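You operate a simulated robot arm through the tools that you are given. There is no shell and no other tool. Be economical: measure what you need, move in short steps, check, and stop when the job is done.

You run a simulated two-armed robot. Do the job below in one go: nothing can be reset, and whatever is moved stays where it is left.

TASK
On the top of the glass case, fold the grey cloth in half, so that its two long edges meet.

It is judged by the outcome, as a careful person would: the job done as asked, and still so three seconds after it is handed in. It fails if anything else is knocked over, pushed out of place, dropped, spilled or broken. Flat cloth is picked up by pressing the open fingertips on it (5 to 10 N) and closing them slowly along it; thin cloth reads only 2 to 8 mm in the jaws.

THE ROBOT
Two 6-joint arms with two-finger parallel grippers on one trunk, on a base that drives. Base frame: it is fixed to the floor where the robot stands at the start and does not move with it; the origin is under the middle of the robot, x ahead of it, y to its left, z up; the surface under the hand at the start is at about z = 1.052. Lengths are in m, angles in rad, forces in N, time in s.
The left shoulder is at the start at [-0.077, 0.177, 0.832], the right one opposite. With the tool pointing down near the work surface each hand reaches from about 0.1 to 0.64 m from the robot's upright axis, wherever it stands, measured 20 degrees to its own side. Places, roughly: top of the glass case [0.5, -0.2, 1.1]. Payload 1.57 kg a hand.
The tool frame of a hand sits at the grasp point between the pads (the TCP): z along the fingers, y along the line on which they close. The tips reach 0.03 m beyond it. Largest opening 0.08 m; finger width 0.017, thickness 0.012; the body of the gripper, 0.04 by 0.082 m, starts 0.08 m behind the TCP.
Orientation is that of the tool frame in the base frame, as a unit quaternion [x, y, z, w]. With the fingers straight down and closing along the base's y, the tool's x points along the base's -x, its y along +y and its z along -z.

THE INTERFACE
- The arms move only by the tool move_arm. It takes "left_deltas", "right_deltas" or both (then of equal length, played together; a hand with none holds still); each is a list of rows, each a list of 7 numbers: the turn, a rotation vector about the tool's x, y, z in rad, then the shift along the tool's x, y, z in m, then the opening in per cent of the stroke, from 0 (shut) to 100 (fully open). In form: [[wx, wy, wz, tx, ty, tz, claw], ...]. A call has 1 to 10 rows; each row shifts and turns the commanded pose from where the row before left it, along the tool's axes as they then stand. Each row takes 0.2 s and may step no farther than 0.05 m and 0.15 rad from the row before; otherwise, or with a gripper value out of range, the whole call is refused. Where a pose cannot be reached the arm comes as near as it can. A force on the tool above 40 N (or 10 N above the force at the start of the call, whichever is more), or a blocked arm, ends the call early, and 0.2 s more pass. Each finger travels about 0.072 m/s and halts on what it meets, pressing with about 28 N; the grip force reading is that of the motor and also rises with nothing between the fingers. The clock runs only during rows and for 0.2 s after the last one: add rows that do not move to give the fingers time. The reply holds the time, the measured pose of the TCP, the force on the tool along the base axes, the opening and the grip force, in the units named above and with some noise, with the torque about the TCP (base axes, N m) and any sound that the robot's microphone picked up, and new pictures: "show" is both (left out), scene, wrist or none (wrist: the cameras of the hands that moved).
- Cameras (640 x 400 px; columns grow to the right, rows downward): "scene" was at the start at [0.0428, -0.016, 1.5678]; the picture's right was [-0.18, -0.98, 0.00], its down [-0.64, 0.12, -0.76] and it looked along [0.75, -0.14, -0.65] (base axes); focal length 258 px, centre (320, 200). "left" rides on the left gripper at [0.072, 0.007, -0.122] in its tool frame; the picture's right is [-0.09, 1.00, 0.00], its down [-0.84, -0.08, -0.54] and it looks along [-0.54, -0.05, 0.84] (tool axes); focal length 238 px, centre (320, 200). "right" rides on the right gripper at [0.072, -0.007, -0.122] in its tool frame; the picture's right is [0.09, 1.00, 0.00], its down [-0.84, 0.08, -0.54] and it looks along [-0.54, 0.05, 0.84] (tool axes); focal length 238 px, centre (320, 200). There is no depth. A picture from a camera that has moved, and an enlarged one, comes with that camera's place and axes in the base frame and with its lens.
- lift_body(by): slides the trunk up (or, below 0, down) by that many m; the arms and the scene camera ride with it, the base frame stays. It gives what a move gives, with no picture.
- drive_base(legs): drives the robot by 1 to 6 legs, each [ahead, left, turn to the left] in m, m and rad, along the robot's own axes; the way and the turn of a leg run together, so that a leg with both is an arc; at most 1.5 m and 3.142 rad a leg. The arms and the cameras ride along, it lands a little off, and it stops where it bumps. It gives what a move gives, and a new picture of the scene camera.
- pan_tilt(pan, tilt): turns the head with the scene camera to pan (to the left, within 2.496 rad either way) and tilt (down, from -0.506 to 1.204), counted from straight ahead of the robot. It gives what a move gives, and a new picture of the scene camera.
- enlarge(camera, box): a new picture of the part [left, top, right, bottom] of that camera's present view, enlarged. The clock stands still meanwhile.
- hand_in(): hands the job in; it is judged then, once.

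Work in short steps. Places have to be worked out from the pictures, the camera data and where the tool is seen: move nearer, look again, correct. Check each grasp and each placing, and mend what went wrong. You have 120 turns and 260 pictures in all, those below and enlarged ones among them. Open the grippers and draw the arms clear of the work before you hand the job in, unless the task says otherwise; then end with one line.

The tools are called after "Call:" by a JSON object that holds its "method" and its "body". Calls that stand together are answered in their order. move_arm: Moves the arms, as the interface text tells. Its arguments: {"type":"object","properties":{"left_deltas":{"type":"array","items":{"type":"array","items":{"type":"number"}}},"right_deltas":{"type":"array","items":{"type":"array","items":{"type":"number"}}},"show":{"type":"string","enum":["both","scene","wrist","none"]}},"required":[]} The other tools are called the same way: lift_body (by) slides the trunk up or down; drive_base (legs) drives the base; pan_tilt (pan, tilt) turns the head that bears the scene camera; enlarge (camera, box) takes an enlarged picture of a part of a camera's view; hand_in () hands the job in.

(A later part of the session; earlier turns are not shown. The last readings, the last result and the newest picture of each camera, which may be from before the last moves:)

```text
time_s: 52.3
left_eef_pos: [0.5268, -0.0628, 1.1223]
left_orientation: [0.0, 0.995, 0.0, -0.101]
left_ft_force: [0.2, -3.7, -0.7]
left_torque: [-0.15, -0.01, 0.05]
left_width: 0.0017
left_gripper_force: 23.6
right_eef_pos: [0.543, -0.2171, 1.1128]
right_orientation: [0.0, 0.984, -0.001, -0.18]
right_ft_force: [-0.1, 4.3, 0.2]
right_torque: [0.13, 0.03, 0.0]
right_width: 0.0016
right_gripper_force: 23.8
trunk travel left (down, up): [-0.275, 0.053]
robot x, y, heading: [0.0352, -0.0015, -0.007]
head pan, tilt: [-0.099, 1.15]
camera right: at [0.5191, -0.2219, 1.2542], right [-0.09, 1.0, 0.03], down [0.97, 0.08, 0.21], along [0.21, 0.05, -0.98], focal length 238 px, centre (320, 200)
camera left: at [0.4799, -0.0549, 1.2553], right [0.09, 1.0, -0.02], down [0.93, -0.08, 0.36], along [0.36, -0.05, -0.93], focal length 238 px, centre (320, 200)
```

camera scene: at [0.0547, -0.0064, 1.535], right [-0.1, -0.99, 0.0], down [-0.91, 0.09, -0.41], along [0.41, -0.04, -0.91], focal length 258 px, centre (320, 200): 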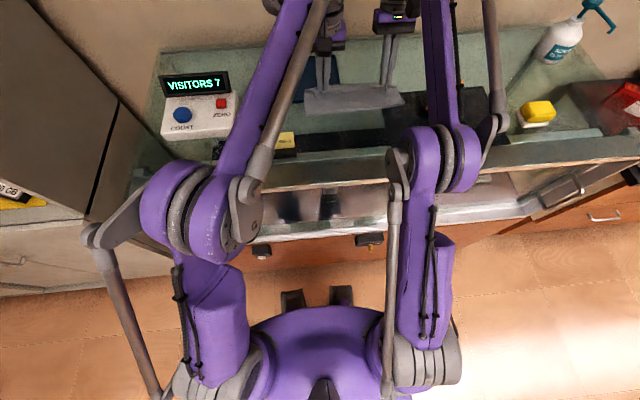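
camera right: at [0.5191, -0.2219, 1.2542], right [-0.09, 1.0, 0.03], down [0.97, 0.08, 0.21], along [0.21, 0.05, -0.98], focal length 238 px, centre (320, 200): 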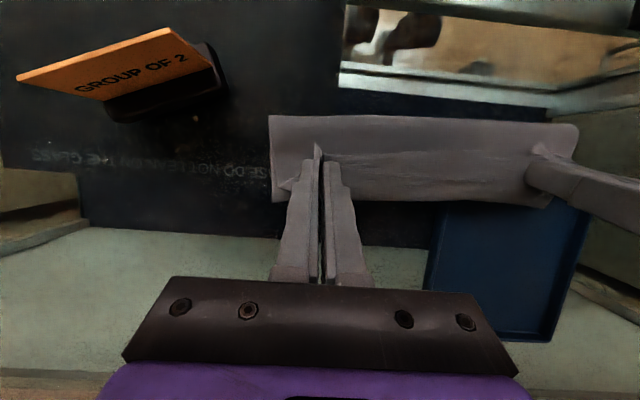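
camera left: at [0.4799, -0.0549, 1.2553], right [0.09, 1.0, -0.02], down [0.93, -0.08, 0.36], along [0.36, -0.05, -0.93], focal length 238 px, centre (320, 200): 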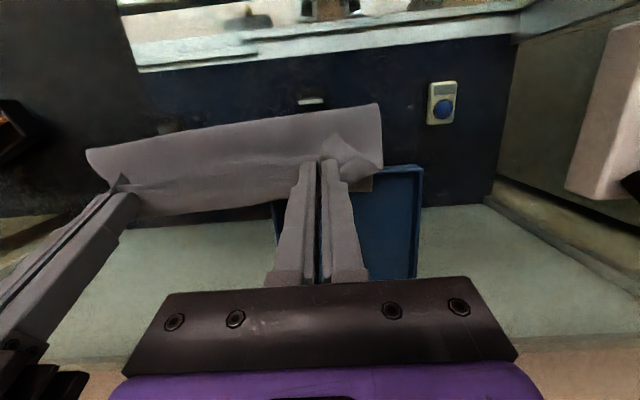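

Now I release while pulling up and forward.

Call:
{"method": "move_arm", "body": {"right_deltas": [[0, 0, 0, -0.004, 0, -0.004, 12], [0, 0, 0, -0.004, 0, -0.008, 30], [0, 0, 0, 0, 0, -0.03, 40], [0, 0, 0, 0, 0, -0.04, 40], [0, 0, 0, 0, 0, -0.04, 40]], "left_deltas": [[0, 0, 0, -0.004, 0, -0.004, 12], [0, 0, 0, -0.004, 0, -0.008, 30], [0, 0, 0, 0, 0, -0.03, 40], [0, 0, 0, 0, 0, -0.04, 40], [0, 0, 0, 0, 0, -0.04, 40]]}}

```text
time_s: 53.5
left_eef_pos: [0.5056, -0.0439, 1.182]
left_orientation: [0.0, 0.995, 0.0, -0.1]
left_ft_force: [-0.2, -0.5, -0.3]
left_torque: [0.02, 0.01, 0.0]
left_width: 0.0319
left_gripper_force: 0.0
left hand out of reach, approached as far as the arm can: row 3, 4, 5
right_eef_pos: [0.5322, -0.2136, 1.1632]
right_orientation: [0.0, 0.984, -0.002, -0.179]
right_ft_force: [-0.8, 0.0, 0.0]
right_torque: [-0.01, -0.02, 0.03]
right_width: 0.032
right_gripper_force: 0.1
right hand out of reach, approached as far as the arm can: row 3, 4, 5
trunk travel left (down, up): [-0.275, 0.053]
robot x, y, heading: [0.0389, 0.0, 0.004]
head pan, tilt: [-0.099, 1.15]
camera scene: at [0.0537, -0.0058, 1.535], right [-0.1, -0.99, 0.0], down [-0.91, 0.09, -0.41], along [0.41, -0.04, -0.91], focal length 258 px, centre (320, 200)
camera right: at [0.5081, -0.2186, 1.3039], right [-0.09, 1.0, 0.03], down [0.97, 0.08, 0.21], along [0.21, 0.05, -0.98], focal length 238 px, centre (320, 200)
camera left: at [0.459, -0.0355, 1.3146], right [0.09, 1.0, -0.02], down [0.93, -0.08, 0.37], along [0.36, -0.05, -0.93], focal length 238 px, centre (320, 200)
```

scene: 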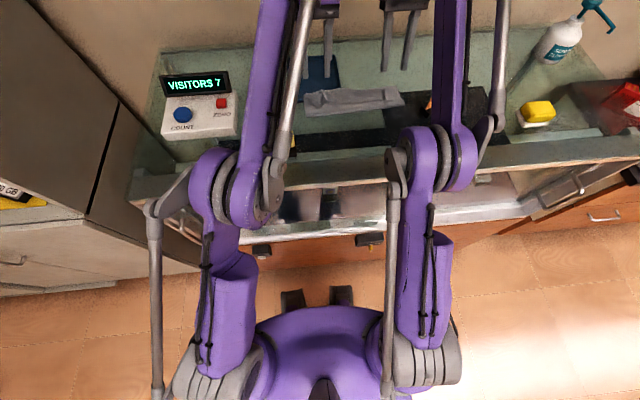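
right: 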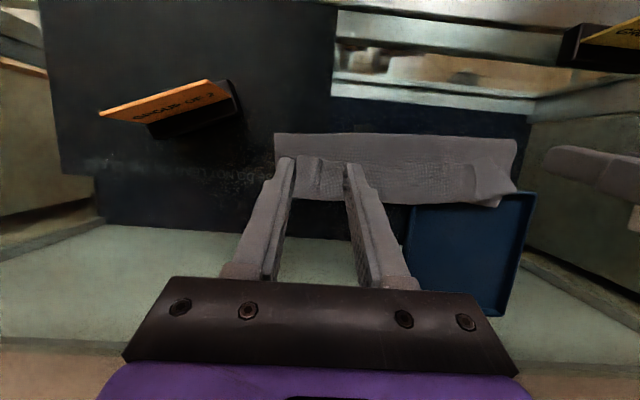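
left: 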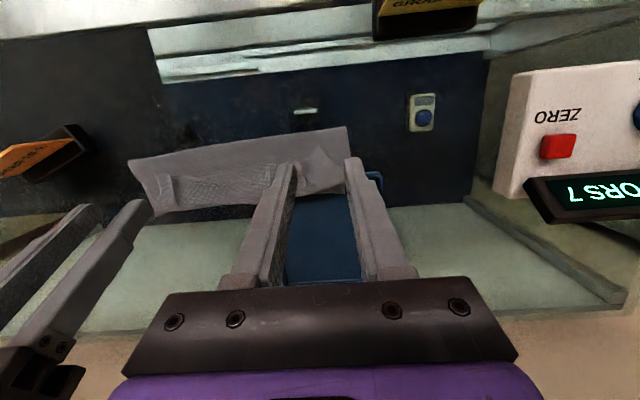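

The hem is still folded back on top. I straighten the hands and withdraw them sideways to see the whole cloth.

Call:
{"method": "move_arm", "body": {"right_deltas": [[0, -0.12, 0, 0, 0, 0, 40], [0, -0.12, 0, 0, 0, 0, 40], [0, -0.12, 0, 0, 0, 0, 40], [0, 0, 0, 0.04, 0, -0.03, 40], [0, 0, 0, 0.04, -0.02, -0.02, 40], [0, 0, 0, 0.02, -0.045, 0, 40], [0, 0, 0, 0, -0.045, 0, 40]], "left_deltas": [[0, -0.1, 0, 0, 0, 0, 40], [0, -0.1, 0, 0, 0, 0, 40], [0, 0, 0, 0, 0, 0, 40], [0, 0, 0, 0.04, 0, -0.03, 40], [0, 0, 0, 0.04, 0.02, -0.02, 40], [0, 0, 0, 0.02, 0.045, 0, 40], [0, 0, 0, 0, 0.045, 0, 40]], "show": "none"}}

Call:
{"method": "enlarge", "body": {"camera": "scene", "box": [260, 50, 460, 175]}}

```text
time_s: 55.1
left_eef_pos: [0.4082, 0.0641, 1.2276]
left_orientation: [0.0, 1.0, 0.0, -0.001]
left_ft_force: [0.2, 0.1, 0.7]
left_torque: [-0.02, 0.0, -0.03]
left_width: 0.032
left_gripper_force: 0.1
right_eef_pos: [0.4369, -0.3241, 1.2147]
right_orientation: [0.0, 1.0, 0.0, -0.001]
right_ft_force: [-0.4, -1.1, 0.2]
right_torque: [0.06, -0.01, 0.03]
right_width: 0.032
right_gripper_force: 0.0
trunk travel left (down, up): [-0.275, 0.053]
robot x, y, heading: [0.0367, -0.0007, -0.006]
head pan, tilt: [-0.099, 1.15]
```

```text
3.20 times, centred on (360, 112) of scene
camera zoom: at [0.0561, -0.0068, 1.535], right [-0.1, -0.99, 0.0], down [-0.91, 0.09, -0.41], along [0.41, -0.04, -0.91], focal length 825 px, centre (192, 480)
```

zoom: 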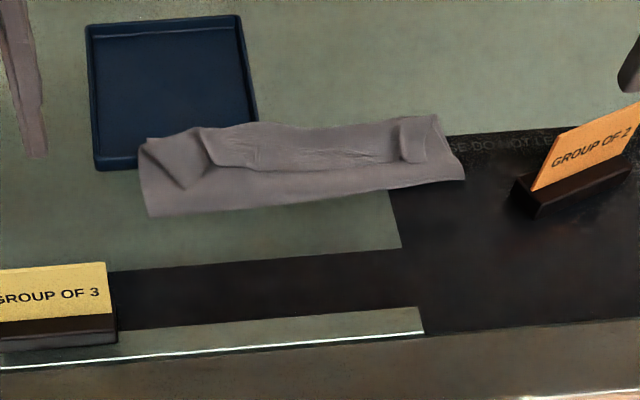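

The fold itself is in place (fold edge at x ≈ 0.50), but the top layer's hem is folded back by ~3–4 cm. I'll try to roll that flap open by pressing lightly on it and dragging it away; first I bring the right hand over it and look.

Call:
{"method": "move_arm", "body": {"right_deltas": [[0, 0, 0, -0.0222, 0.0348, 0.012, 40], [0, 0, 0, -0.0222, 0.0348, 0.016, 40], [0, 0, 0, -0.0222, 0.0348, 0.02, 40], [0, 0, 0, -0.0222, 0.0348, 0.025, 40], [0, 0, 0, -0.0152, 0.0348, 0.025, 40]], "show": "none"}}

Call:
{"method": "enlarge", "body": {"camera": "right", "box": [160, 60, 560, 310]}}

```text
time_s: 56.3
left_eef_pos: [0.4079, 0.0642, 1.2277]
left_orientation: [0.0, 1.0, 0.0, 0.0]
left_ft_force: [-0.3, 0.5, -0.4]
left_torque: [0.0, 0.01, 0.01]
left_width: 0.0322
left_gripper_force: 0.1
right_eef_pos: [0.5396, -0.1509, 1.1156]
right_orientation: [0.001, 1.0, -0.001, -0.003]
right_ft_force: [0.7, 0.4, 0.5]
right_torque: [-0.03, 0.01, -0.04]
right_width: 0.0316
right_gripper_force: 0.1
trunk travel left (down, up): [-0.275, 0.053]
robot x, y, heading: [0.0351, -0.0006, -0.002]
head pan, tilt: [-0.099, 1.15]
```

```text
1.60 times, centred on (360, 185) of right
camera zoom: at [0.47, -0.155, 1.2367], right [-0.09, 1.0, 0.0], down [0.84, 0.08, 0.54], along [0.54, 0.05, -0.84], focal length 381 px, centre (256, 224)
```

zoom: 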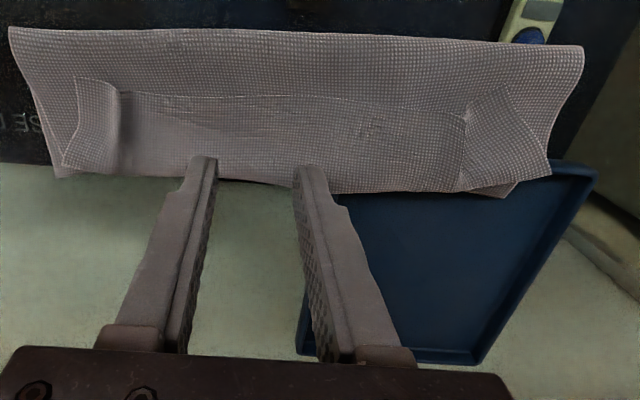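

The flap reaches from its hem at x ≈ 0.515 to the turn at x ≈ 0.56, i.e. about 4.5 cm. I touch down lightly on it at x ≈ 0.54.

Call:
{"method": "move_arm", "body": {"right_deltas": [[0, 0, 0, 0, 0, 0.015, 40], [0, 0, 0, 0, 0, 0.01, 40], [0, 0, 0, 0, 0, 0.003, 40], [0, 0, 0, 0, 0, 0.001, 40], [0, 0, 0, 0, 0, 0, 40]], "show": "none"}}

```text
time_s: 57.5
left_eef_pos: [0.4084, 0.0653, 1.227]
left_orientation: [0.0, 1.0, 0.0, -0.001]
left_ft_force: [-0.4, -0.1, -0.8]
left_torque: [-0.04, 0.02, 0.04]
left_width: 0.0319
left_gripper_force: 0.2
right_eef_pos: [0.538, -0.1493, 1.0846]
right_orientation: [0.001, 1.0, -0.001, -0.001]
right_ft_force: [-0.9, 0.8, 0.5]
right_torque: [0.05, 0.01, 0.0]
right_width: 0.0319
right_gripper_force: 0.1
trunk travel left (down, up): [-0.275, 0.053]
robot x, y, heading: [0.0356, 0.0016, -0.003]
head pan, tilt: [-0.099, 1.15]
```

Call:
{"method": "move_arm", "body": {"right_deltas": [[0, 0, 0, 0, 0, 0.0005, 40], [0, 0, 0, 0, 0, 0, 40], [0, 0, 0, -0.01, 0, 0, 40], [0, 0, 0, -0.01, 0, 0, 40], [0, 0, 0, -0.01, 0, 0, 40], [0, 0, 0, -0.01, 0, 0, 40]], "show": "none"}}

Call:
{"method": "enlarge", "body": {"camera": "right", "box": [160, 60, 560, 310]}}

```text
time_s: 58.9
left_eef_pos: [0.4068, 0.0641, 1.2273]
left_orientation: [0.0, 1.0, 0.0, 0.0]
left_ft_force: [0.3, -0.4, 0.2]
left_torque: [0.0, 0.01, 0.01]
left_width: 0.0319
left_gripper_force: 0.0
right_eef_pos: [0.579, -0.1473, 1.0834]
right_orientation: [0.001, 1.0, -0.001, 0.0]
right_ft_force: [-2.0, 1.0, 5.7]
right_torque: [0.04, 0.0, 0.06]
right_width: 0.0318
right_gripper_force: 0.1
trunk travel left (down, up): [-0.275, 0.053]
robot x, y, heading: [0.0366, 0.0031, 0.001]
head pan, tilt: [-0.099, 1.15]
```

```text
1.60 times, centred on (360, 185) of right
camera zoom: at [0.5077, -0.1537, 1.2064], right [-0.09, 1.0, 0.0], down [0.84, 0.08, 0.54], along [0.54, 0.05, -0.84], focal length 381 px, centre (256, 224)
```

zoom: 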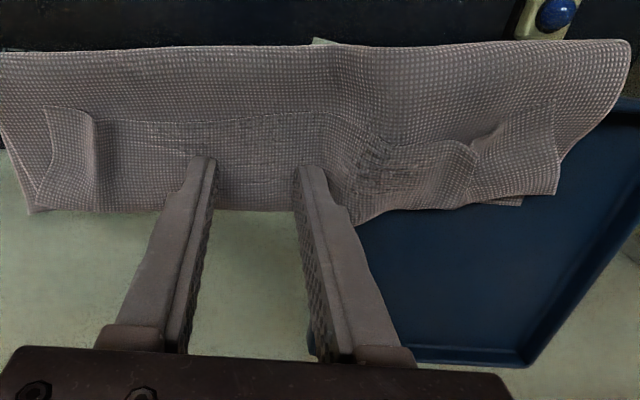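

Everything slid away together, so the flap can't be rolled open this way. Since leaning toward the robot is easy for the arms, the better plan is: unfold, then fold the far edge toward me with a strong lean. First I drag the cloth back toward me by 6 cm.

Call:
{"method": "move_arm", "body": {"right_deltas": [[0, 0, 0, 0.012, 0, 0, 40], [0, 0, 0, 0.012, 0, 0, 40], [0, 0, 0, 0.012, 0, 0, 40], [0, 0, 0, 0.012, 0, 0, 40], [0, 0, 0, 0.012, 0, 0, 40], [0, 0, 0, 0, 0, -0.03, 40], [0, 0, 0, 0, 0, -0.03, 32]], "show": "none"}}

Call:
{"method": "enlarge", "body": {"camera": "right", "box": [100, 60, 580, 360]}}

```text
time_s: 60.5
left_eef_pos: [0.4074, 0.0646, 1.2263]
left_orientation: [0.0, 1.0, 0.001, -0.001]
left_ft_force: [0.5, 0.4, 0.3]
left_torque: [-0.01, 0.02, 0.03]
left_width: 0.0319
left_gripper_force: 0.0
right_eef_pos: [0.5176, -0.1466, 1.1436]
right_orientation: [0.0, 1.0, 0.0, -0.002]
right_ft_force: [-0.5, -0.5, 0.2]
right_torque: [0.02, 0.0, -0.03]
right_width: 0.0255
right_gripper_force: 0.0
trunk travel left (down, up): [-0.275, 0.053]
robot x, y, heading: [0.0389, 0.0011, -0.004]
head pan, tilt: [-0.099, 1.15]
```

```text
1.33 times, centred on (340, 210) of right
camera zoom: at [0.4478, -0.1534, 1.2663], right [-0.09, 1.0, 0.0], down [0.84, 0.08, 0.54], along [0.54, 0.05, -0.84], focal length 318 px, centre (293, 187)
```

zoom: 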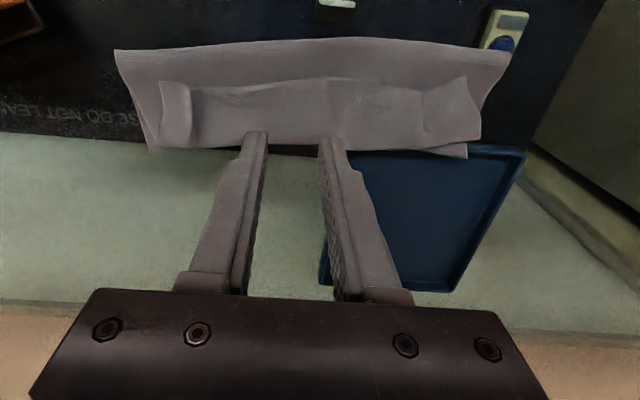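

The stack is back at x ≈ 0.478–0.55. Now both hands go over the folded-back hem (x ≈ 0.515) to pinch it and unfold toward me.

Call:
{"method": "move_arm", "body": {"right_deltas": [[0, 0, 0, 0, -0.02, 0, 32], [0, 0, 0, 0, -0.02, 0, 32], [0, 0, 0, 0, -0.015, 0, 32], [0, 0, 0, 0, 0, 0.02, 32], [0, 0, 0, 0, 0, 0.02, 32], [0, 0, 0, 0, 0, 0.014, 32]], "left_deltas": [[0, 0, 0, -0.0217, -0.027, 0.02, 32], [0, 0, 0, -0.0217, -0.027, 0.02, 32], [0, 0, 0, -0.0217, -0.027, 0.025, 32], [0, 0, 0, -0.0217, -0.027, 0.03, 32], [0, 0, 0, -0.0217, -0.027, 0.03, 32], [0, 0, 0, 0, 0, 0.01, 32]], "show": "wrist"}}

```text
time_s: 61.9
left_eef_pos: [0.5168, -0.0684, 1.0896]
left_orientation: [0.001, 1.0, 0.0, 0.0]
left_ft_force: [0.2, 0.5, 0.3]
left_torque: [-0.02, 0.01, 0.01]
left_width: 0.0256
left_gripper_force: 0.0
right_eef_pos: [0.5169, -0.2017, 1.0907]
right_orientation: [0.001, 1.0, 0.0, -0.001]
right_ft_force: [-0.4, 0.0, 0.2]
right_torque: [0.03, 0.0, -0.05]
right_width: 0.0256
right_gripper_force: 0.0
trunk travel left (down, up): [-0.275, 0.053]
robot x, y, heading: [0.0375, -0.001, -0.001]
head pan, tilt: [-0.099, 1.15]
camera right: at [0.4466, -0.2077, 1.2124], right [-0.09, 1.0, 0.0], down [0.84, 0.08, 0.54], along [0.54, 0.05, -0.84], focal length 238 px, centre (320, 200)
camera left: at [0.4444, -0.0624, 1.2119], right [0.09, 1.0, 0.0], down [0.84, -0.08, 0.54], along [0.54, -0.05, -0.84], focal length 238 px, centre (320, 200)
```

right: 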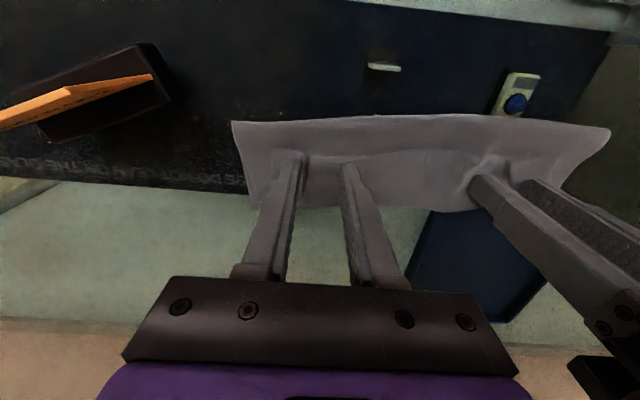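
left: 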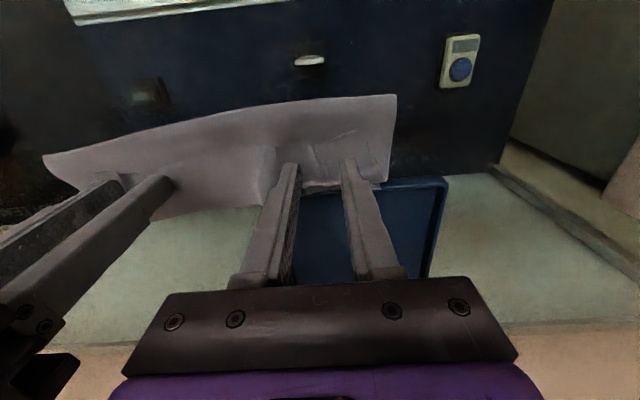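

Both tips are over the flap, about 1.5 cm from its hem. I lower to light contact.

Call:
{"method": "move_arm", "body": {"right_deltas": [[0, 0, 0, 0, 0, 0.004, 32], [0, 0, 0, 0, 0, 0.0015, 32], [0, 0, 0, 0, 0, 0.0008, 32], [0, 0, 0, 0, 0, 0, 32]], "left_deltas": [[0, 0, 0, 0, 0, 0.003, 32], [0, 0, 0, 0, 0, 0.0015, 32], [0, 0, 0, 0, 0, 0.0008, 32], [0, 0, 0, 0, 0, 0, 32]], "show": "none"}}

```text
time_s: 62.9
left_eef_pos: [0.5156, -0.0717, 1.0876]
left_orientation: [0.0, 1.0, 0.0, -0.001]
left_ft_force: [-0.5, -0.3, 0.0]
left_torque: [0.02, 0.02, 0.02]
left_width: 0.026
left_gripper_force: 0.1
right_eef_pos: [0.5191, -0.2025, 1.0827]
right_orientation: [0.001, 1.0, -0.001, -0.001]
right_ft_force: [0.9, 0.4, 4.0]
right_torque: [0.03, -0.01, 0.02]
right_width: 0.0259
right_gripper_force: 0.0
trunk travel left (down, up): [-0.275, 0.053]
robot x, y, heading: [0.0362, -0.003, -0.002]
head pan, tilt: [-0.099, 1.15]
```

Call:
{"method": "move_arm", "body": {"left_deltas": [[0, 0, 0, 0, 0, 0.0005, 32], [0, 0, 0, 0, 0, 0.0005, 32], [0, 0, 0, 0, 0, 0, 32]], "show": "none"}}

```text
time_s: 63.7
left_eef_pos: [0.5144, -0.0712, 1.0862]
left_orientation: [0.0, 1.0, -0.001, 0.0]
left_ft_force: [0.1, -0.3, -0.6]
left_torque: [-0.03, 0.02, 0.01]
left_width: 0.0257
left_gripper_force: 0.0
right_eef_pos: [0.5189, -0.2023, 1.0836]
right_orientation: [0.001, 1.0, 0.0, -0.001]
right_ft_force: [0.9, 0.2, 5.4]
right_torque: [0.02, -0.05, -0.01]
right_width: 0.0257
right_gripper_force: 0.0
trunk travel left (down, up): [-0.275, 0.053]
robot x, y, heading: [0.0327, -0.0017, -0.003]
head pan, tilt: [-0.099, 1.15]
```

Call:
{"method": "move_arm", "body": {"left_deltas": [[0, 0, 0, 0, 0, 0.0007, 32], [0, 0, 0, 0, 0, 0.0005, 32], [0, 0, 0, 0, 0, 0.0005, 32], [0, 0, 0, 0, 0, 0, 32]], "show": "none"}}

```text
time_s: 64.7
left_eef_pos: [0.5155, -0.0708, 1.0839]
left_orientation: [0.0, 1.0, -0.001, 0.0]
left_ft_force: [-0.7, -1.6, 0.9]
left_torque: [0.0, -0.03, 0.01]
left_width: 0.0255
left_gripper_force: 0.1
right_eef_pos: [0.5183, -0.2044, 1.0837]
right_orientation: [0.001, 1.0, 0.0, -0.001]
right_ft_force: [1.8, -0.4, 5.6]
right_torque: [0.05, -0.02, 0.01]
right_width: 0.0256
right_gripper_force: 0.0
trunk travel left (down, up): [-0.275, 0.053]
robot x, y, heading: [0.0365, -0.0015, 0.001]
head pan, tilt: [-0.099, 1.15]
```

Left is just about touching; I add 0.4 mm there and close both slowly.

Call:
{"method": "move_arm", "body": {"right_deltas": [[0, 0, 0, 0, 0, 0, 32], [0, 0, 0, 0, 0, 0, 28], [0, 0, 0, 0, 0, 0, 24], [0, 0, 0, 0, 0, 0, 20], [0, 0, 0, 0, 0, 0, 16], [0, 0, 0, 0, 0, 0, 12], [0, 0, 0, 0, 0, 0, 8], [0, 0, 0, 0, 0, 0, 4], [0, 0, 0, 0, 0, 0, 0], [0, 0, 0, 0, 0, 0, 0]], "left_deltas": [[0, 0, 0, 0, 0, 0.0004, 32], [0, 0, 0, 0, 0, 0, 28], [0, 0, 0, 0, 0, 0, 24], [0, 0, 0, 0, 0, 0, 20], [0, 0, 0, 0, 0, 0, 16], [0, 0, 0, 0, 0, 0, 12], [0, 0, 0, 0, 0, 0, 8], [0, 0, 0, 0, 0, 0, 4], [0, 0, 0, 0, 0, 0, 0], [0, 0, 0, 0, 0, 0, 0]], "show": "wrist"}}

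```text
time_s: 66.9
left_eef_pos: [0.5144, -0.069, 1.0839]
left_orientation: [0.0, 1.0, 0.0, 0.0]
left_ft_force: [-0.5, 1.1, 3.4]
left_torque: [0.02, -0.02, 0.03]
left_width: 0.002
left_gripper_force: 23.7
right_eef_pos: [0.5181, -0.2029, 1.084]
right_orientation: [0.002, 1.0, -0.002, -0.001]
right_ft_force: [-0.8, 0.2, 2.4]
right_torque: [0.0, -0.01, -0.01]
right_width: 0.0019
right_gripper_force: 23.4
trunk travel left (down, up): [-0.275, 0.053]
robot x, y, heading: [0.036, -0.0029, -0.001]
head pan, tilt: [-0.099, 1.15]
camera right: at [0.4473, -0.2085, 1.2064], right [-0.09, 1.0, 0.0], down [0.84, 0.08, 0.54], along [0.54, 0.05, -0.84], focal length 238 px, centre (320, 200)
camera left: at [0.4423, -0.0619, 1.2053], right [0.09, 1.0, 0.0], down [0.84, -0.08, 0.54], along [0.54, -0.05, -0.84], focal length 238 px, centre (320, 200)
```

right: 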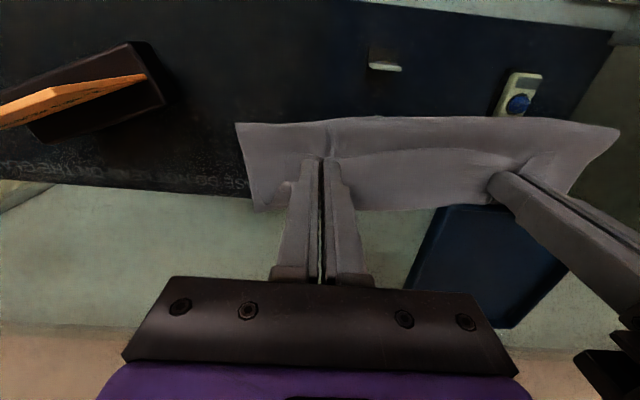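
left: 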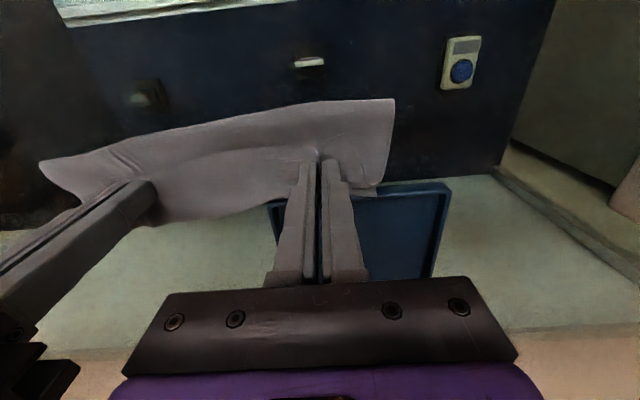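

Both pinched (1.9–2.0 mm). I lift up and toward me and look whether only the flap layer comes along.

Call:
{"method": "move_arm", "body": {"right_deltas": [[0, 0, 0, 0, 0, -0.012, 0], [0, 0, 0, 0.005, 0, -0.02, 0], [0, 0, 0, 0.01, 0, -0.02, 0], [0, 0, 0, 0.01, 0, -0.015, 0], [0, 0, 0, 0, 0, 0, 0]], "left_deltas": [[0, 0, 0, 0, 0, -0.012, 0], [0, 0, 0, 0.005, 0, -0.02, 0], [0, 0, 0, 0.01, 0, -0.02, 0], [0, 0, 0, 0.01, 0, -0.015, 0], [0, 0, 0, 0, 0, 0, 0]]}}

```text
time_s: 68.1
left_eef_pos: [0.4889, -0.0702, 1.149]
left_orientation: [0.0, 1.0, 0.0, 0.0]
left_ft_force: [-0.3, 0.7, 0.5]
left_torque: [0.01, 0.03, -0.02]
left_width: 0.002
left_gripper_force: 23.3
right_eef_pos: [0.4933, -0.2048, 1.1503]
right_orientation: [0.001, 1.0, -0.001, -0.002]
right_ft_force: [0.9, 1.4, -0.2]
right_torque: [0.03, 0.02, -0.02]
right_width: 0.0021
right_gripper_force: 23.6
trunk travel left (down, up): [-0.275, 0.053]
robot x, y, heading: [0.0373, -0.0022, 0.002]
head pan, tilt: [-0.099, 1.15]
camera scene: at [0.0558, -0.0065, 1.535], right [-0.1, -0.99, 0.0], down [-0.91, 0.09, -0.41], along [0.41, -0.04, -0.91], focal length 258 px, centre (320, 200)
camera right: at [0.4225, -0.21, 1.2723], right [-0.09, 1.0, 0.0], down [0.84, 0.08, 0.54], along [0.54, 0.05, -0.84], focal length 238 px, centre (320, 200)
camera left: at [0.4172, -0.0626, 1.2715], right [0.09, 1.0, 0.0], down [0.84, -0.08, 0.54], along [0.54, -0.05, -0.84], focal length 238 px, centre (320, 200)
```

scene: 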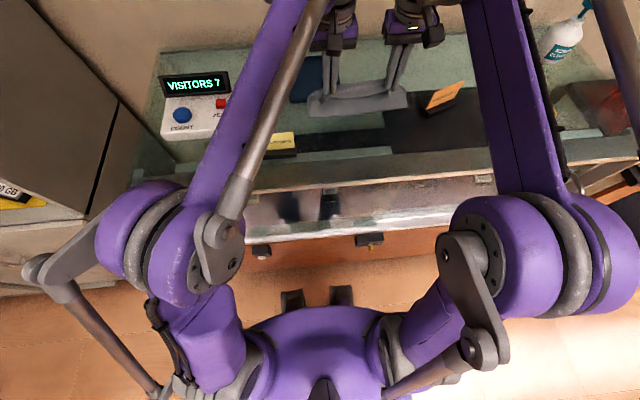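
right: 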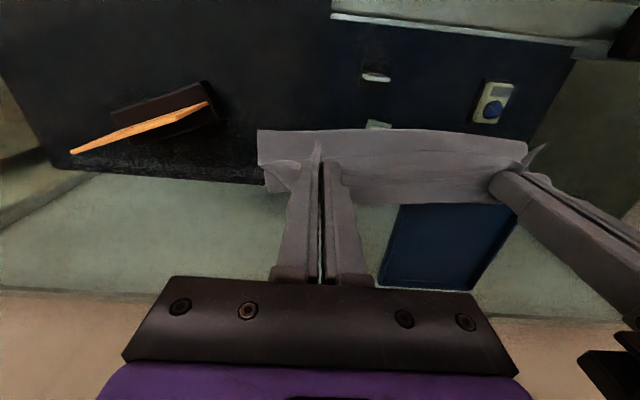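
left: 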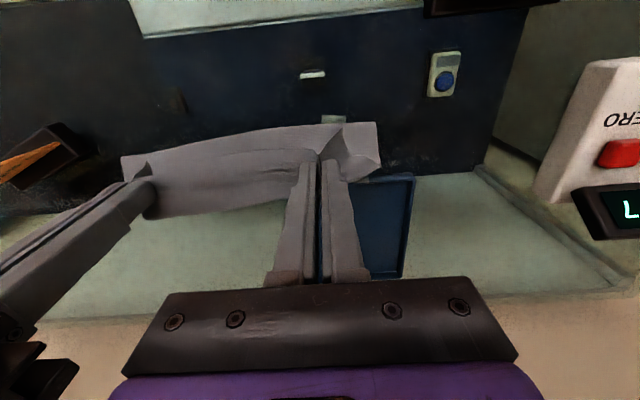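

Call:
{"method": "enlarge", "body": {"camera": "right", "box": [230, 90, 590, 315]}}

Call:
{"method": "enlarge", "body": {"camera": "left", "box": [100, 90, 440, 302]}}

```text
1.78 times, centred on (410, 202) of right
camera zoom: at [0.4225, -0.21, 1.2723], right [-0.09, 1.0, 0.0], down [0.84, 0.08, 0.54], along [0.54, 0.05, -0.84], focal length 424 px, centre (160, 196)
```

zoom: 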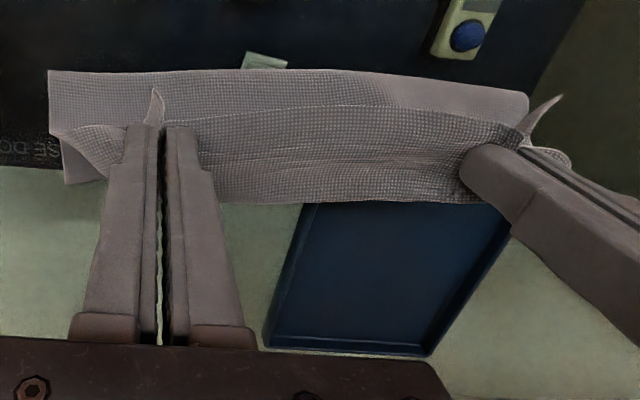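

```text
1.88 times, centred on (270, 196) of left
camera zoom: at [0.4172, -0.0626, 1.2715], right [0.09, 1.0, 0.0], down [0.84, -0.08, 0.54], along [0.54, -0.05, -0.84], focal length 449 px, centre (414, 208)
```

zoom: 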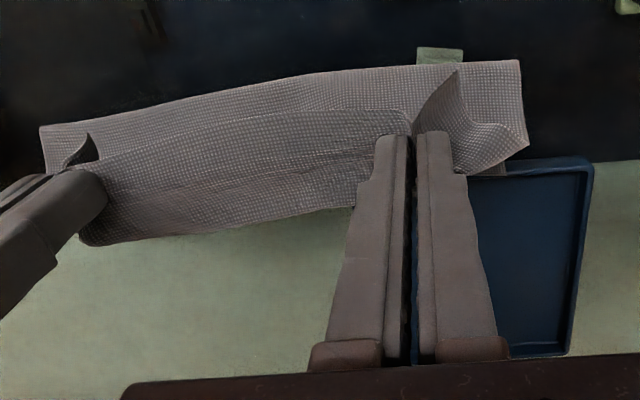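

Only the flap layer is held, and the hem faces me. That gives a cleaner way: lift until the cloth hangs freely, let its lower half lie down away from me, then bring the held hem back toward me onto the lower edge; that needs no lean. I raise it now.

Call:
{"method": "move_arm", "body": {"right_deltas": [[0, 0, 0, 0, 0, -0.02, 0], [0, 0, 0, 0, 0, -0.025, 0], [0, 0, 0, 0, 0, -0.025, 0], [0, 0, 0, 0, 0, -0.025, 0], [0, 0, 0, 0, 0, -0.025, 0], [0, 0, 0, 0, 0, 0, 0]], "left_deltas": [[0, 0, 0, 0, 0, -0.02, 0], [0, 0, 0, 0, 0, -0.025, 0], [0, 0, 0, 0, 0, -0.025, 0], [0, 0, 0, 0, 0, -0.025, 0], [0, 0, 0, 0, 0, -0.025, 0], [0, 0, 0, 0, 0, 0, 0]]}}

```text
time_s: 69.5
left_eef_pos: [0.4766, -0.0643, 1.2419]
left_orientation: [0.001, 1.0, -0.001, 0.001]
left_ft_force: [3.9, -20.3, 4.2]
left_torque: [-0.67, -0.13, 0.18]
left_width: 0.0019
left_gripper_force: 23.9
left hand out of reach, approached as far as the arm can: row 4, 5
right_eef_pos: [0.4941, -0.203, 1.2709]
right_orientation: [0.0, 1.0, 0.0, -0.001]
right_ft_force: [-3.7, 19.0, -4.1]
right_torque: [0.6, 0.11, 0.07]
right_width: 0.002
right_gripper_force: 24.0
trunk travel left (down, up): [-0.275, 0.053]
robot x, y, heading: [0.0353, 0.0007, -0.003]
head pan, tilt: [-0.099, 1.15]
camera scene: at [0.0545, -0.0065, 1.535], right [-0.1, -0.99, 0.0], down [-0.91, 0.09, -0.41], along [0.41, -0.04, -0.91], focal length 258 px, centre (320, 200)
camera right: at [0.4226, -0.2087, 1.3937], right [-0.09, 1.0, 0.0], down [0.84, 0.08, 0.54], along [0.54, 0.05, -0.84], focal length 238 px, centre (320, 200)
camera left: at [0.4042, -0.0561, 1.3631], right [0.09, 1.0, 0.0], down [0.84, -0.08, 0.54], along [0.54, -0.05, -0.84], focal length 238 px, centre (320, 200)
```

scene: 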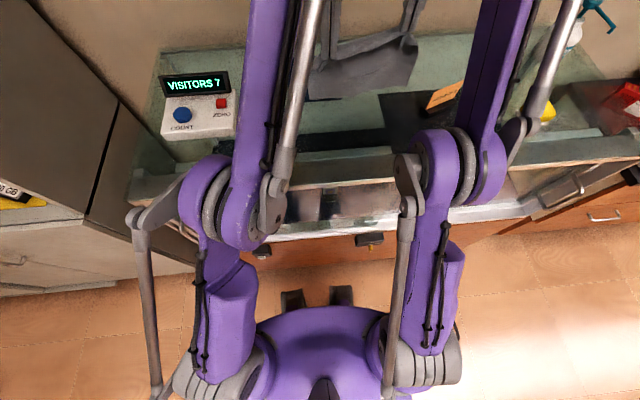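
right: 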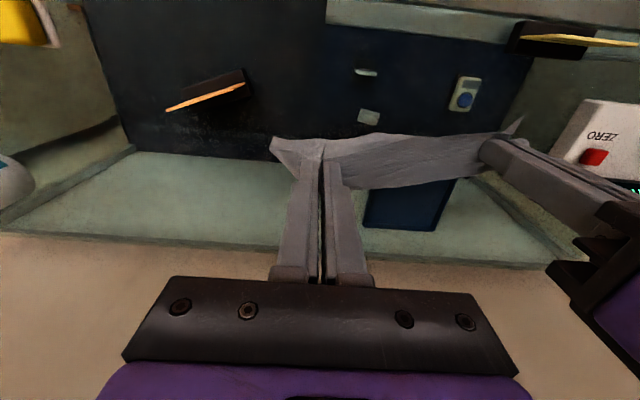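
left: 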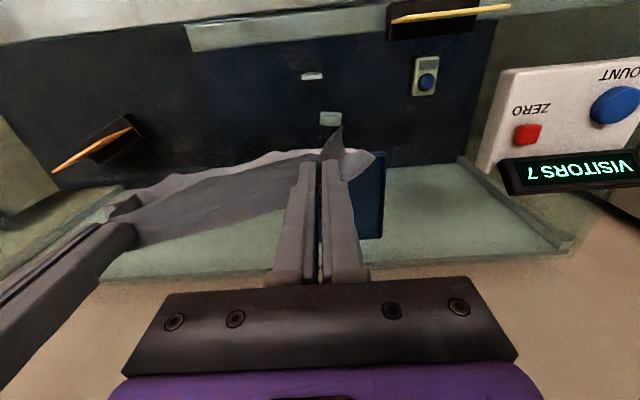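

The left arm reached its limit up there, so the cloth got stretched between the hands. I bring both hands toward me, slightly closer together, which restores the left's reach.

Call:
{"method": "move_arm", "body": {"right_deltas": [[0, 0, 0, 0.015, 0.003, 0.003, 0], [0, 0, 0, 0.02, 0.002, 0, 0], [0, 0, 0, 0.02, 0, 0, 0], [0, 0, 0, 0.02, 0, 0, 0], [0, 0, 0, 0, 0, 0, 0]], "left_deltas": [[0, 0, 0, 0.015, 0, 0.003, 0], [0, 0, 0, 0.02, 0, 0, 0], [0, 0, 0, 0.02, 0, 0, 0], [0, 0, 0, 0.02, 0, 0, 0], [0, 0, 0, 0, 0, 0, 0]]}}

```text
time_s: 70.7
left_eef_pos: [0.4005, -0.0643, 1.2397]
left_orientation: [0.0, 1.0, -0.001, -0.001]
left_ft_force: [6.8, -21.8, 7.7]
left_torque: [-0.76, -0.15, 0.2]
left_width: 0.002
left_gripper_force: 23.8
right_eef_pos: [0.4263, -0.199, 1.2777]
right_orientation: [0.001, 1.0, 0.001, -0.001]
right_ft_force: [-6.6, 21.8, -7.3]
right_torque: [0.67, 0.26, 0.1]
right_width: 0.002
right_gripper_force: 23.9
right hand out of reach, approached as far as the arm can: row 1
trunk travel left (down, up): [-0.275, 0.053]
robot x, y, heading: [0.0323, -0.0018, 0.001]
head pan, tilt: [-0.099, 1.15]
camera scene: at [0.0559, -0.0065, 1.535], right [-0.1, -0.99, 0.0], down [-0.91, 0.09, -0.41], along [0.41, -0.04, -0.91], focal length 258 px, centre (320, 200)
camera right: at [0.3553, -0.2049, 1.4007], right [-0.09, 1.0, 0.0], down [0.84, 0.08, 0.54], along [0.54, 0.05, -0.84], focal length 238 px, centre (320, 200)
camera left: at [0.3279, -0.0567, 1.3608], right [0.09, 1.0, 0.0], down [0.84, -0.08, 0.54], along [0.54, -0.05, -0.84], focal length 238 px, centre (320, 200)
```

scene: 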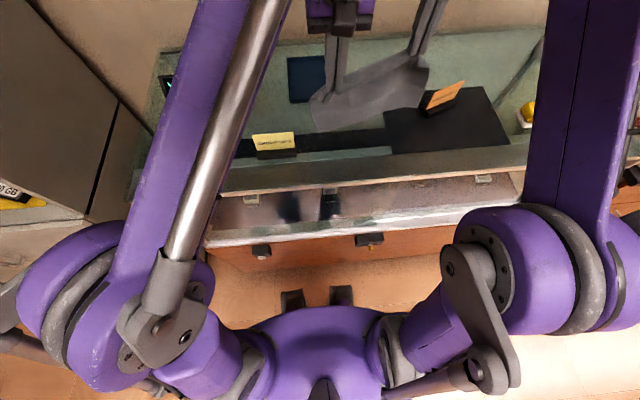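
right: 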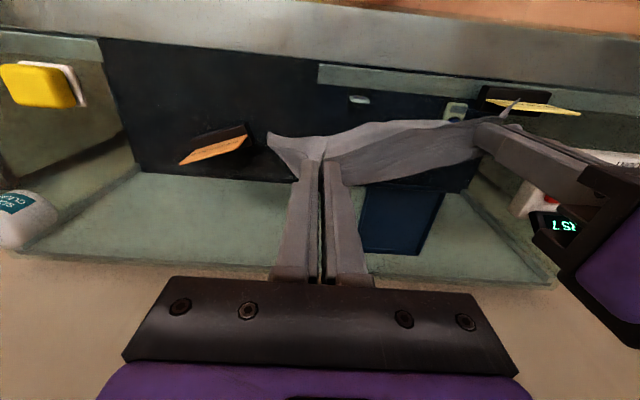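
left: 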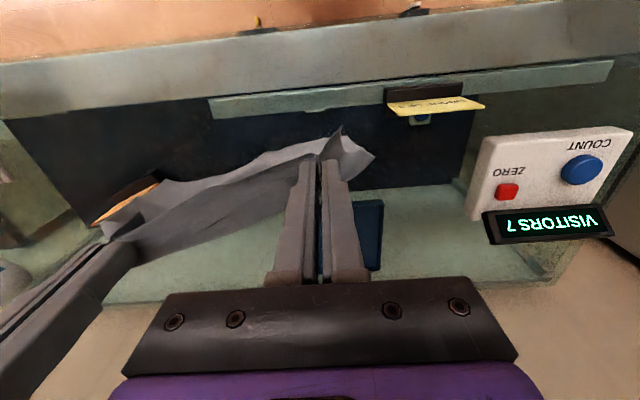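

The left hand sits lower (1.24) and nearer than the right (1.278). I level the right with the left and ease them together; then I'll raise the trunk to gain height.

Call:
{"method": "move_arm", "body": {"right_deltas": [[0, 0, 0, 0.012, 0.004, 0.018, 0], [0, 0, 0, 0.01, 0.003, 0.018, 0], [0, 0, 0, 0, 0, 0, 0]], "show": "none"}}

Call:
{"method": "lift_body", "body": {"by": 0.05}}

Call:
{"method": "pan_tilt", "body": {"pan": -0.2, "tilt": 0.85}}

```text
time_s: 71.5
left_eef_pos: [0.4006, -0.0646, 1.2398]
left_orientation: [0.0, 1.0, 0.0, -0.001]
left_ft_force: [-0.6, -0.1, -0.1]
left_torque: [0.0, -0.02, -0.01]
left_width: 0.0021
left_gripper_force: 23.6
right_eef_pos: [0.4048, -0.1917, 1.2428]
right_orientation: [0.001, 1.0, -0.002, -0.001]
right_ft_force: [1.0, 0.1, 0.4]
right_torque: [-0.03, 0.0, -0.03]
right_width: 0.0021
right_gripper_force: 23.6
trunk travel left (down, up): [-0.275, 0.053]
robot x, y, heading: [0.0399, 0.0019, 0.003]
head pan, tilt: [-0.099, 1.15]
```

```text
time_s: 72.4
left_eef_pos: [0.4019, -0.0645, 1.2909]
left_orientation: [0.001, 1.0, 0.0, -0.001]
left_ft_force: [-0.6, -0.4, -0.5]
left_torque: [0.0, 0.01, -0.01]
left_width: 0.0022
left_gripper_force: 24.0
right_eef_pos: [0.4019, -0.192, 1.2894]
right_orientation: [0.001, 1.0, -0.002, -0.001]
right_ft_force: [0.7, 0.4, -0.5]
right_torque: [0.04, -0.02, 0.0]
right_width: 0.0018
right_gripper_force: 23.6
trunk travel left (down, up): [-0.325, 0.003]
robot x, y, heading: [0.0384, 0.0015, -0.002]
head pan, tilt: [-0.099, 1.15]
```

```text
time_s: 73.2
left_eef_pos: [0.4016, -0.0646, 1.2911]
left_orientation: [0.0, 1.0, 0.0, -0.001]
left_ft_force: [0.2, 0.7, -0.9]
left_torque: [0.01, -0.01, -0.02]
left_width: 0.0022
left_gripper_force: 24.0
right_eef_pos: [0.4028, -0.1919, 1.2904]
right_orientation: [0.002, 1.0, 0.0, 0.0]
right_ft_force: [0.3, 0.0, 0.2]
right_torque: [-0.02, -0.01, 0.0]
right_width: 0.0019
right_gripper_force: 23.5
trunk travel left (down, up): [-0.325, 0.003]
robot x, y, heading: [0.0378, 0.0006, -0.005]
head pan, tilt: [-0.201, 0.85]
camera scene: at [0.0701, -0.0161, 1.6087], right [-0.2, -0.98, 0.0], down [-0.74, 0.15, -0.66], along [0.65, -0.13, -0.75], focal length 258 px, centre (320, 200)
```

scene: 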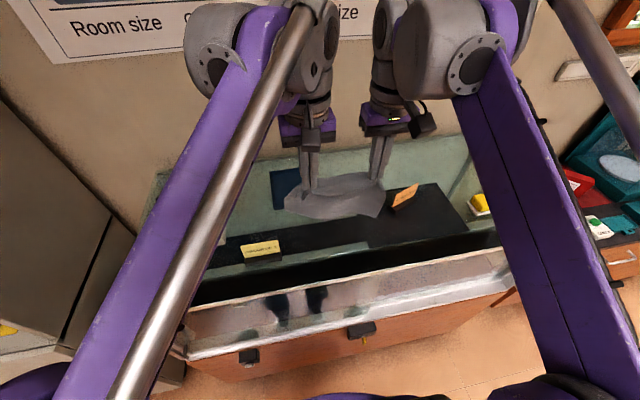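

The cloth hangs freely, its lower edge just above the glass. I lower it while moving away from me, so the lower half lies down with its edge toward me.

Call:
{"method": "move_arm", "body": {"right_deltas": [[0, 0, 0, -0.006, 0, 0.012, 0], [0, 0, 0, -0.01, 0, 0.014, 0], [0, 0, 0, -0.013, 0, 0.016, 0], [0, 0, 0, -0.015, 0, 0.016, 0], [0, 0, 0, -0.015, 0, 0.016, 0], [0, 0, 0, -0.015, 0, 0.016, 0], [0, 0, 0, -0.01, 0, 0.016, 0], [0, 0, 0, 0, 0, 0, 0]], "left_deltas": [[0, 0, 0, -0.006, 0, 0.012, 0], [0, 0, 0, -0.01, 0, 0.014, 0], [0, 0, 0, -0.013, 0, 0.016, 0], [0, 0, 0, -0.015, 0, 0.016, 0], [0, 0, 0, -0.015, 0, 0.016, 0], [0, 0, 0, -0.015, 0, 0.016, 0], [0, 0, 0, -0.01, 0, 0.016, 0], [0, 0, 0, 0, 0, 0, 0]]}}

```text
time_s: 75.0
left_eef_pos: [0.4881, -0.0622, 1.1834]
left_orientation: [0.001, 1.0, 0.0, 0.0]
left_ft_force: [-0.4, 0.2, -0.5]
left_torque: [0.01, 0.0, -0.03]
left_width: 0.0021
left_gripper_force: 23.4
right_eef_pos: [0.487, -0.1944, 1.1853]
right_orientation: [0.002, 1.0, 0.0, 0.0]
right_ft_force: [-0.5, 0.0, 0.1]
right_torque: [0.03, 0.02, 0.01]
right_width: 0.0019
right_gripper_force: 23.5
trunk travel left (down, up): [-0.325, 0.003]
robot x, y, heading: [0.0373, 0.0013, -0.0]
head pan, tilt: [-0.201, 0.85]
camera scene: at [0.0698, -0.0161, 1.6088], right [-0.2, -0.98, 0.0], down [-0.74, 0.15, -0.66], along [0.65, -0.13, -0.75], focal length 258 px, centre (320, 200)
camera right: at [0.4169, -0.1997, 1.307], right [-0.09, 1.0, 0.0], down [0.84, 0.08, 0.54], along [0.54, 0.05, -0.84], focal length 238 px, centre (320, 200)
camera left: at [0.4152, -0.0555, 1.3046], right [0.09, 1.0, 0.0], down [0.84, -0.08, 0.54], along [0.54, -0.05, -0.84], focal length 238 px, centre (320, 200)
```

scene: 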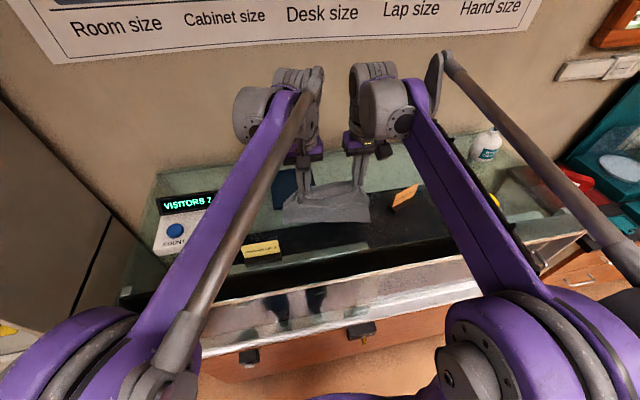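
right: 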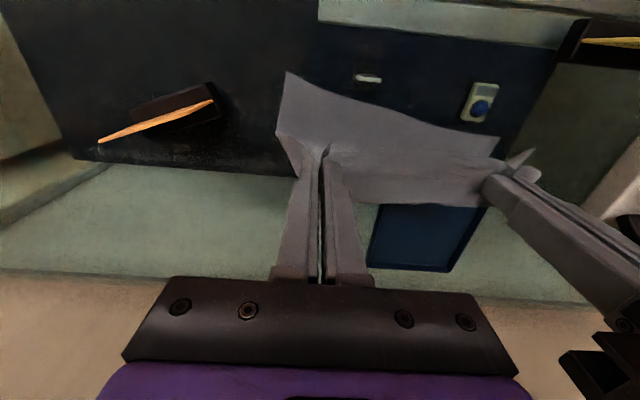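
left: 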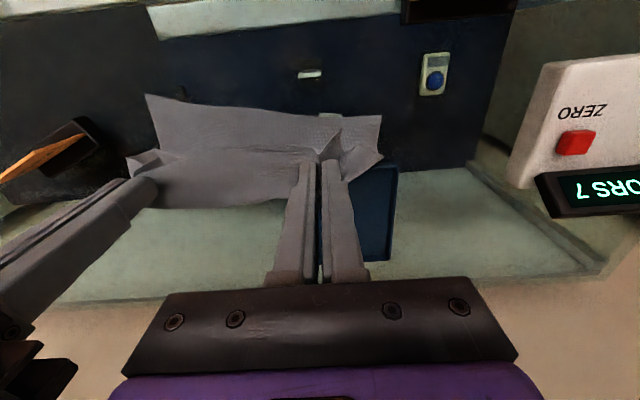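

Call:
{"method": "enlarge", "body": {"camera": "right", "box": [250, 40, 570, 240]}}

Call:
{"method": "enlarge", "body": {"camera": "left", "box": [100, 60, 420, 260]}}

Call:
{"method": "enlarge", "body": {"camera": "scene", "box": [220, 130, 460, 280]}}

```text
2.00 times, centred on (410, 140) of right
camera zoom: at [0.4169, -0.1997, 1.307], right [-0.09, 1.0, 0.0], down [0.84, 0.08, 0.54], along [0.54, 0.05, -0.84], focal length 477 px, centre (140, 320)
```

zoom: 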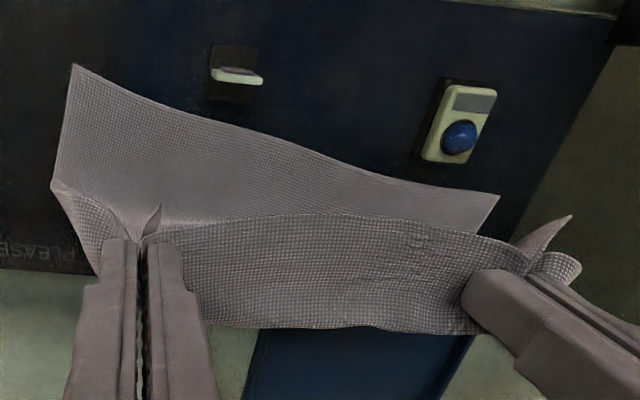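

```text
2.00 times, centred on (260, 160) of left
camera zoom: at [0.4152, -0.0555, 1.3046], right [0.09, 1.0, 0.0], down [0.84, -0.08, 0.54], along [0.54, -0.05, -0.84], focal length 477 px, centre (440, 280)
```

zoom: 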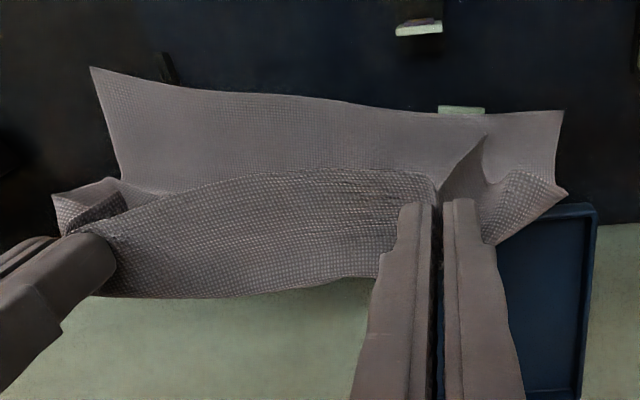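

```text
2.67 times, centred on (340, 205) of scene
camera zoom: at [0.0698, -0.0161, 1.6088], right [-0.2, -0.98, 0.0], down [-0.74, 0.15, -0.66], along [0.65, -0.13, -0.75], focal length 687 px, centre (267, 187)
```

zoom: 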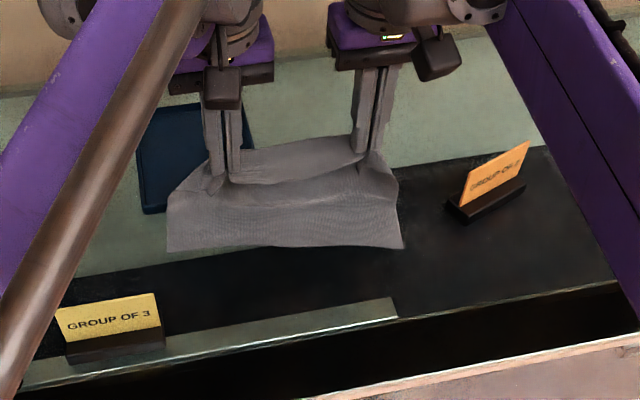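

The lower edge lies toward me, a bit skewed: from (0.488, 0.0) at left to (0.443, -0.228) at right. I'll lay the held hem along that same line: first a bit forward and down to set the loop, then back and down.

Call:
{"method": "move_arm", "body": {"right_deltas": [[0, 0, 0, -0.008, 0, 0.01, 0], [0, 0, 0, -0.008, 0, 0.012, 0], [0, 0, 0, -0.004, 0, 0.012, 0], [0, 0, 0, 0.01, 0, 0.01, 0], [0, 0, 0, 0.012, 0, 0.01, 0], [0, 0, 0, 0.01, 0, 0.008, 0], [0, 0, 0, 0, 0, 0, 0]], "left_deltas": [[0, 0, 0, -0.01, 0, 0.01, 0], [0, 0, 0, -0.01, 0, 0.012, 0], [0, 0, 0, -0.006, 0, 0.012, 0], [0, 0, 0, 0.008, 0, 0.01, 0], [0, 0, 0, 0.009, 0, 0.01, 0], [0, 0, 0, 0.006, 0, 0.008, 0], [0, 0, 0, 0, 0, 0, 0]]}}

Call:
{"method": "enlarge", "body": {"camera": "scene", "box": [220, 130, 460, 280]}}

```text
time_s: 76.6
left_eef_pos: [0.49, -0.0638, 1.1224]
left_orientation: [0.0, 1.0, 0.001, 0.0]
left_ft_force: [0.3, 0.2, 0.2]
left_torque: [-0.01, -0.02, 0.04]
left_width: 0.0021
left_gripper_force: 23.5
right_eef_pos: [0.4751, -0.1942, 1.1234]
right_orientation: [0.0, 1.0, 0.0, -0.002]
right_ft_force: [0.4, 0.3, -0.4]
right_torque: [-0.02, -0.03, -0.01]
right_width: 0.0017
right_gripper_force: 23.7
trunk travel left (down, up): [-0.325, 0.003]
robot x, y, heading: [0.038, -0.0004, -0.004]
head pan, tilt: [-0.201, 0.85]
camera scene: at [0.0706, -0.0162, 1.6088], right [-0.2, -0.98, 0.0], down [-0.74, 0.15, -0.66], along [0.65, -0.13, -0.75], focal length 258 px, centre (320, 200)
camera right: at [0.4038, -0.1993, 1.2456], right [-0.09, 1.0, 0.0], down [0.84, 0.08, 0.54], along [0.54, 0.05, -0.84], focal length 238 px, centre (320, 200)
camera left: at [0.417, -0.057, 1.2436], right [0.09, 1.0, 0.0], down [0.84, -0.08, 0.54], along [0.54, -0.05, -0.84], focal length 238 px, centre (320, 200)
```

scene: 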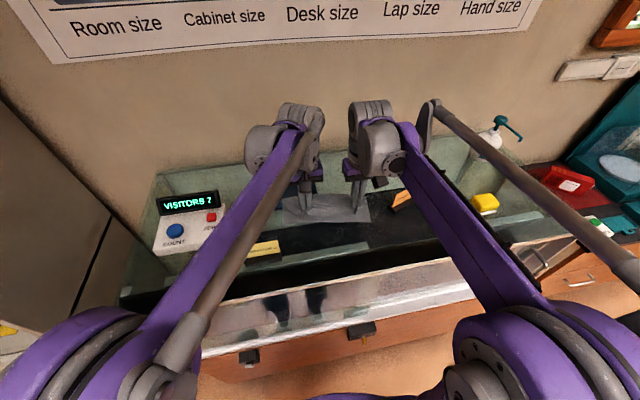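
right: 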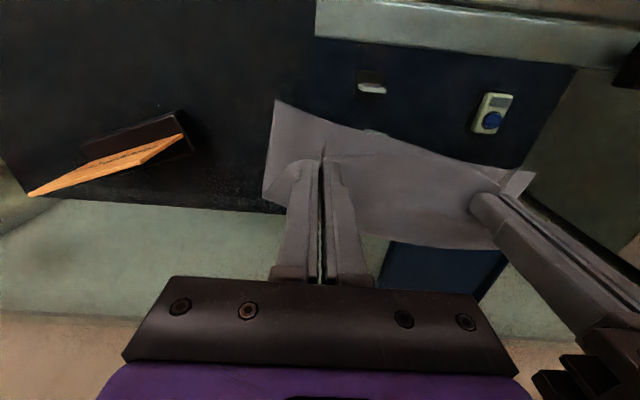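
left: 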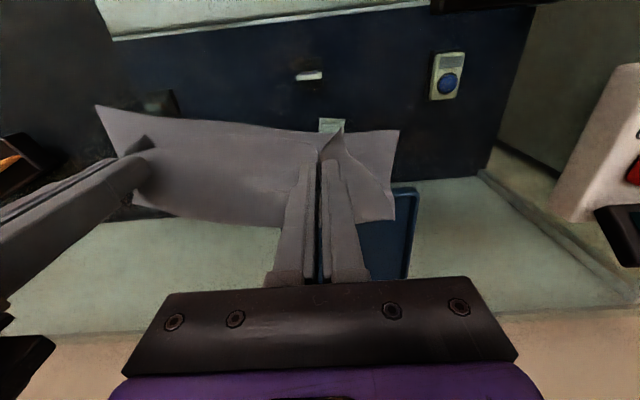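

```text
2.67 times, centred on (340, 205) of scene
camera zoom: at [0.0706, -0.0162, 1.6088], right [-0.2, -0.98, 0.0], down [-0.74, 0.15, -0.66], along [0.65, -0.13, -0.75], focal length 687 px, centre (267, 187)
```

zoom: 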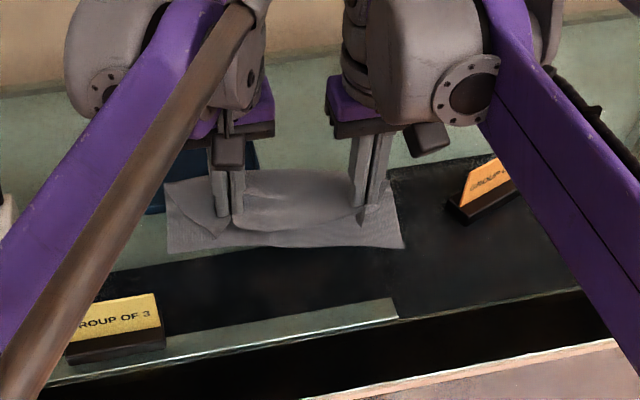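

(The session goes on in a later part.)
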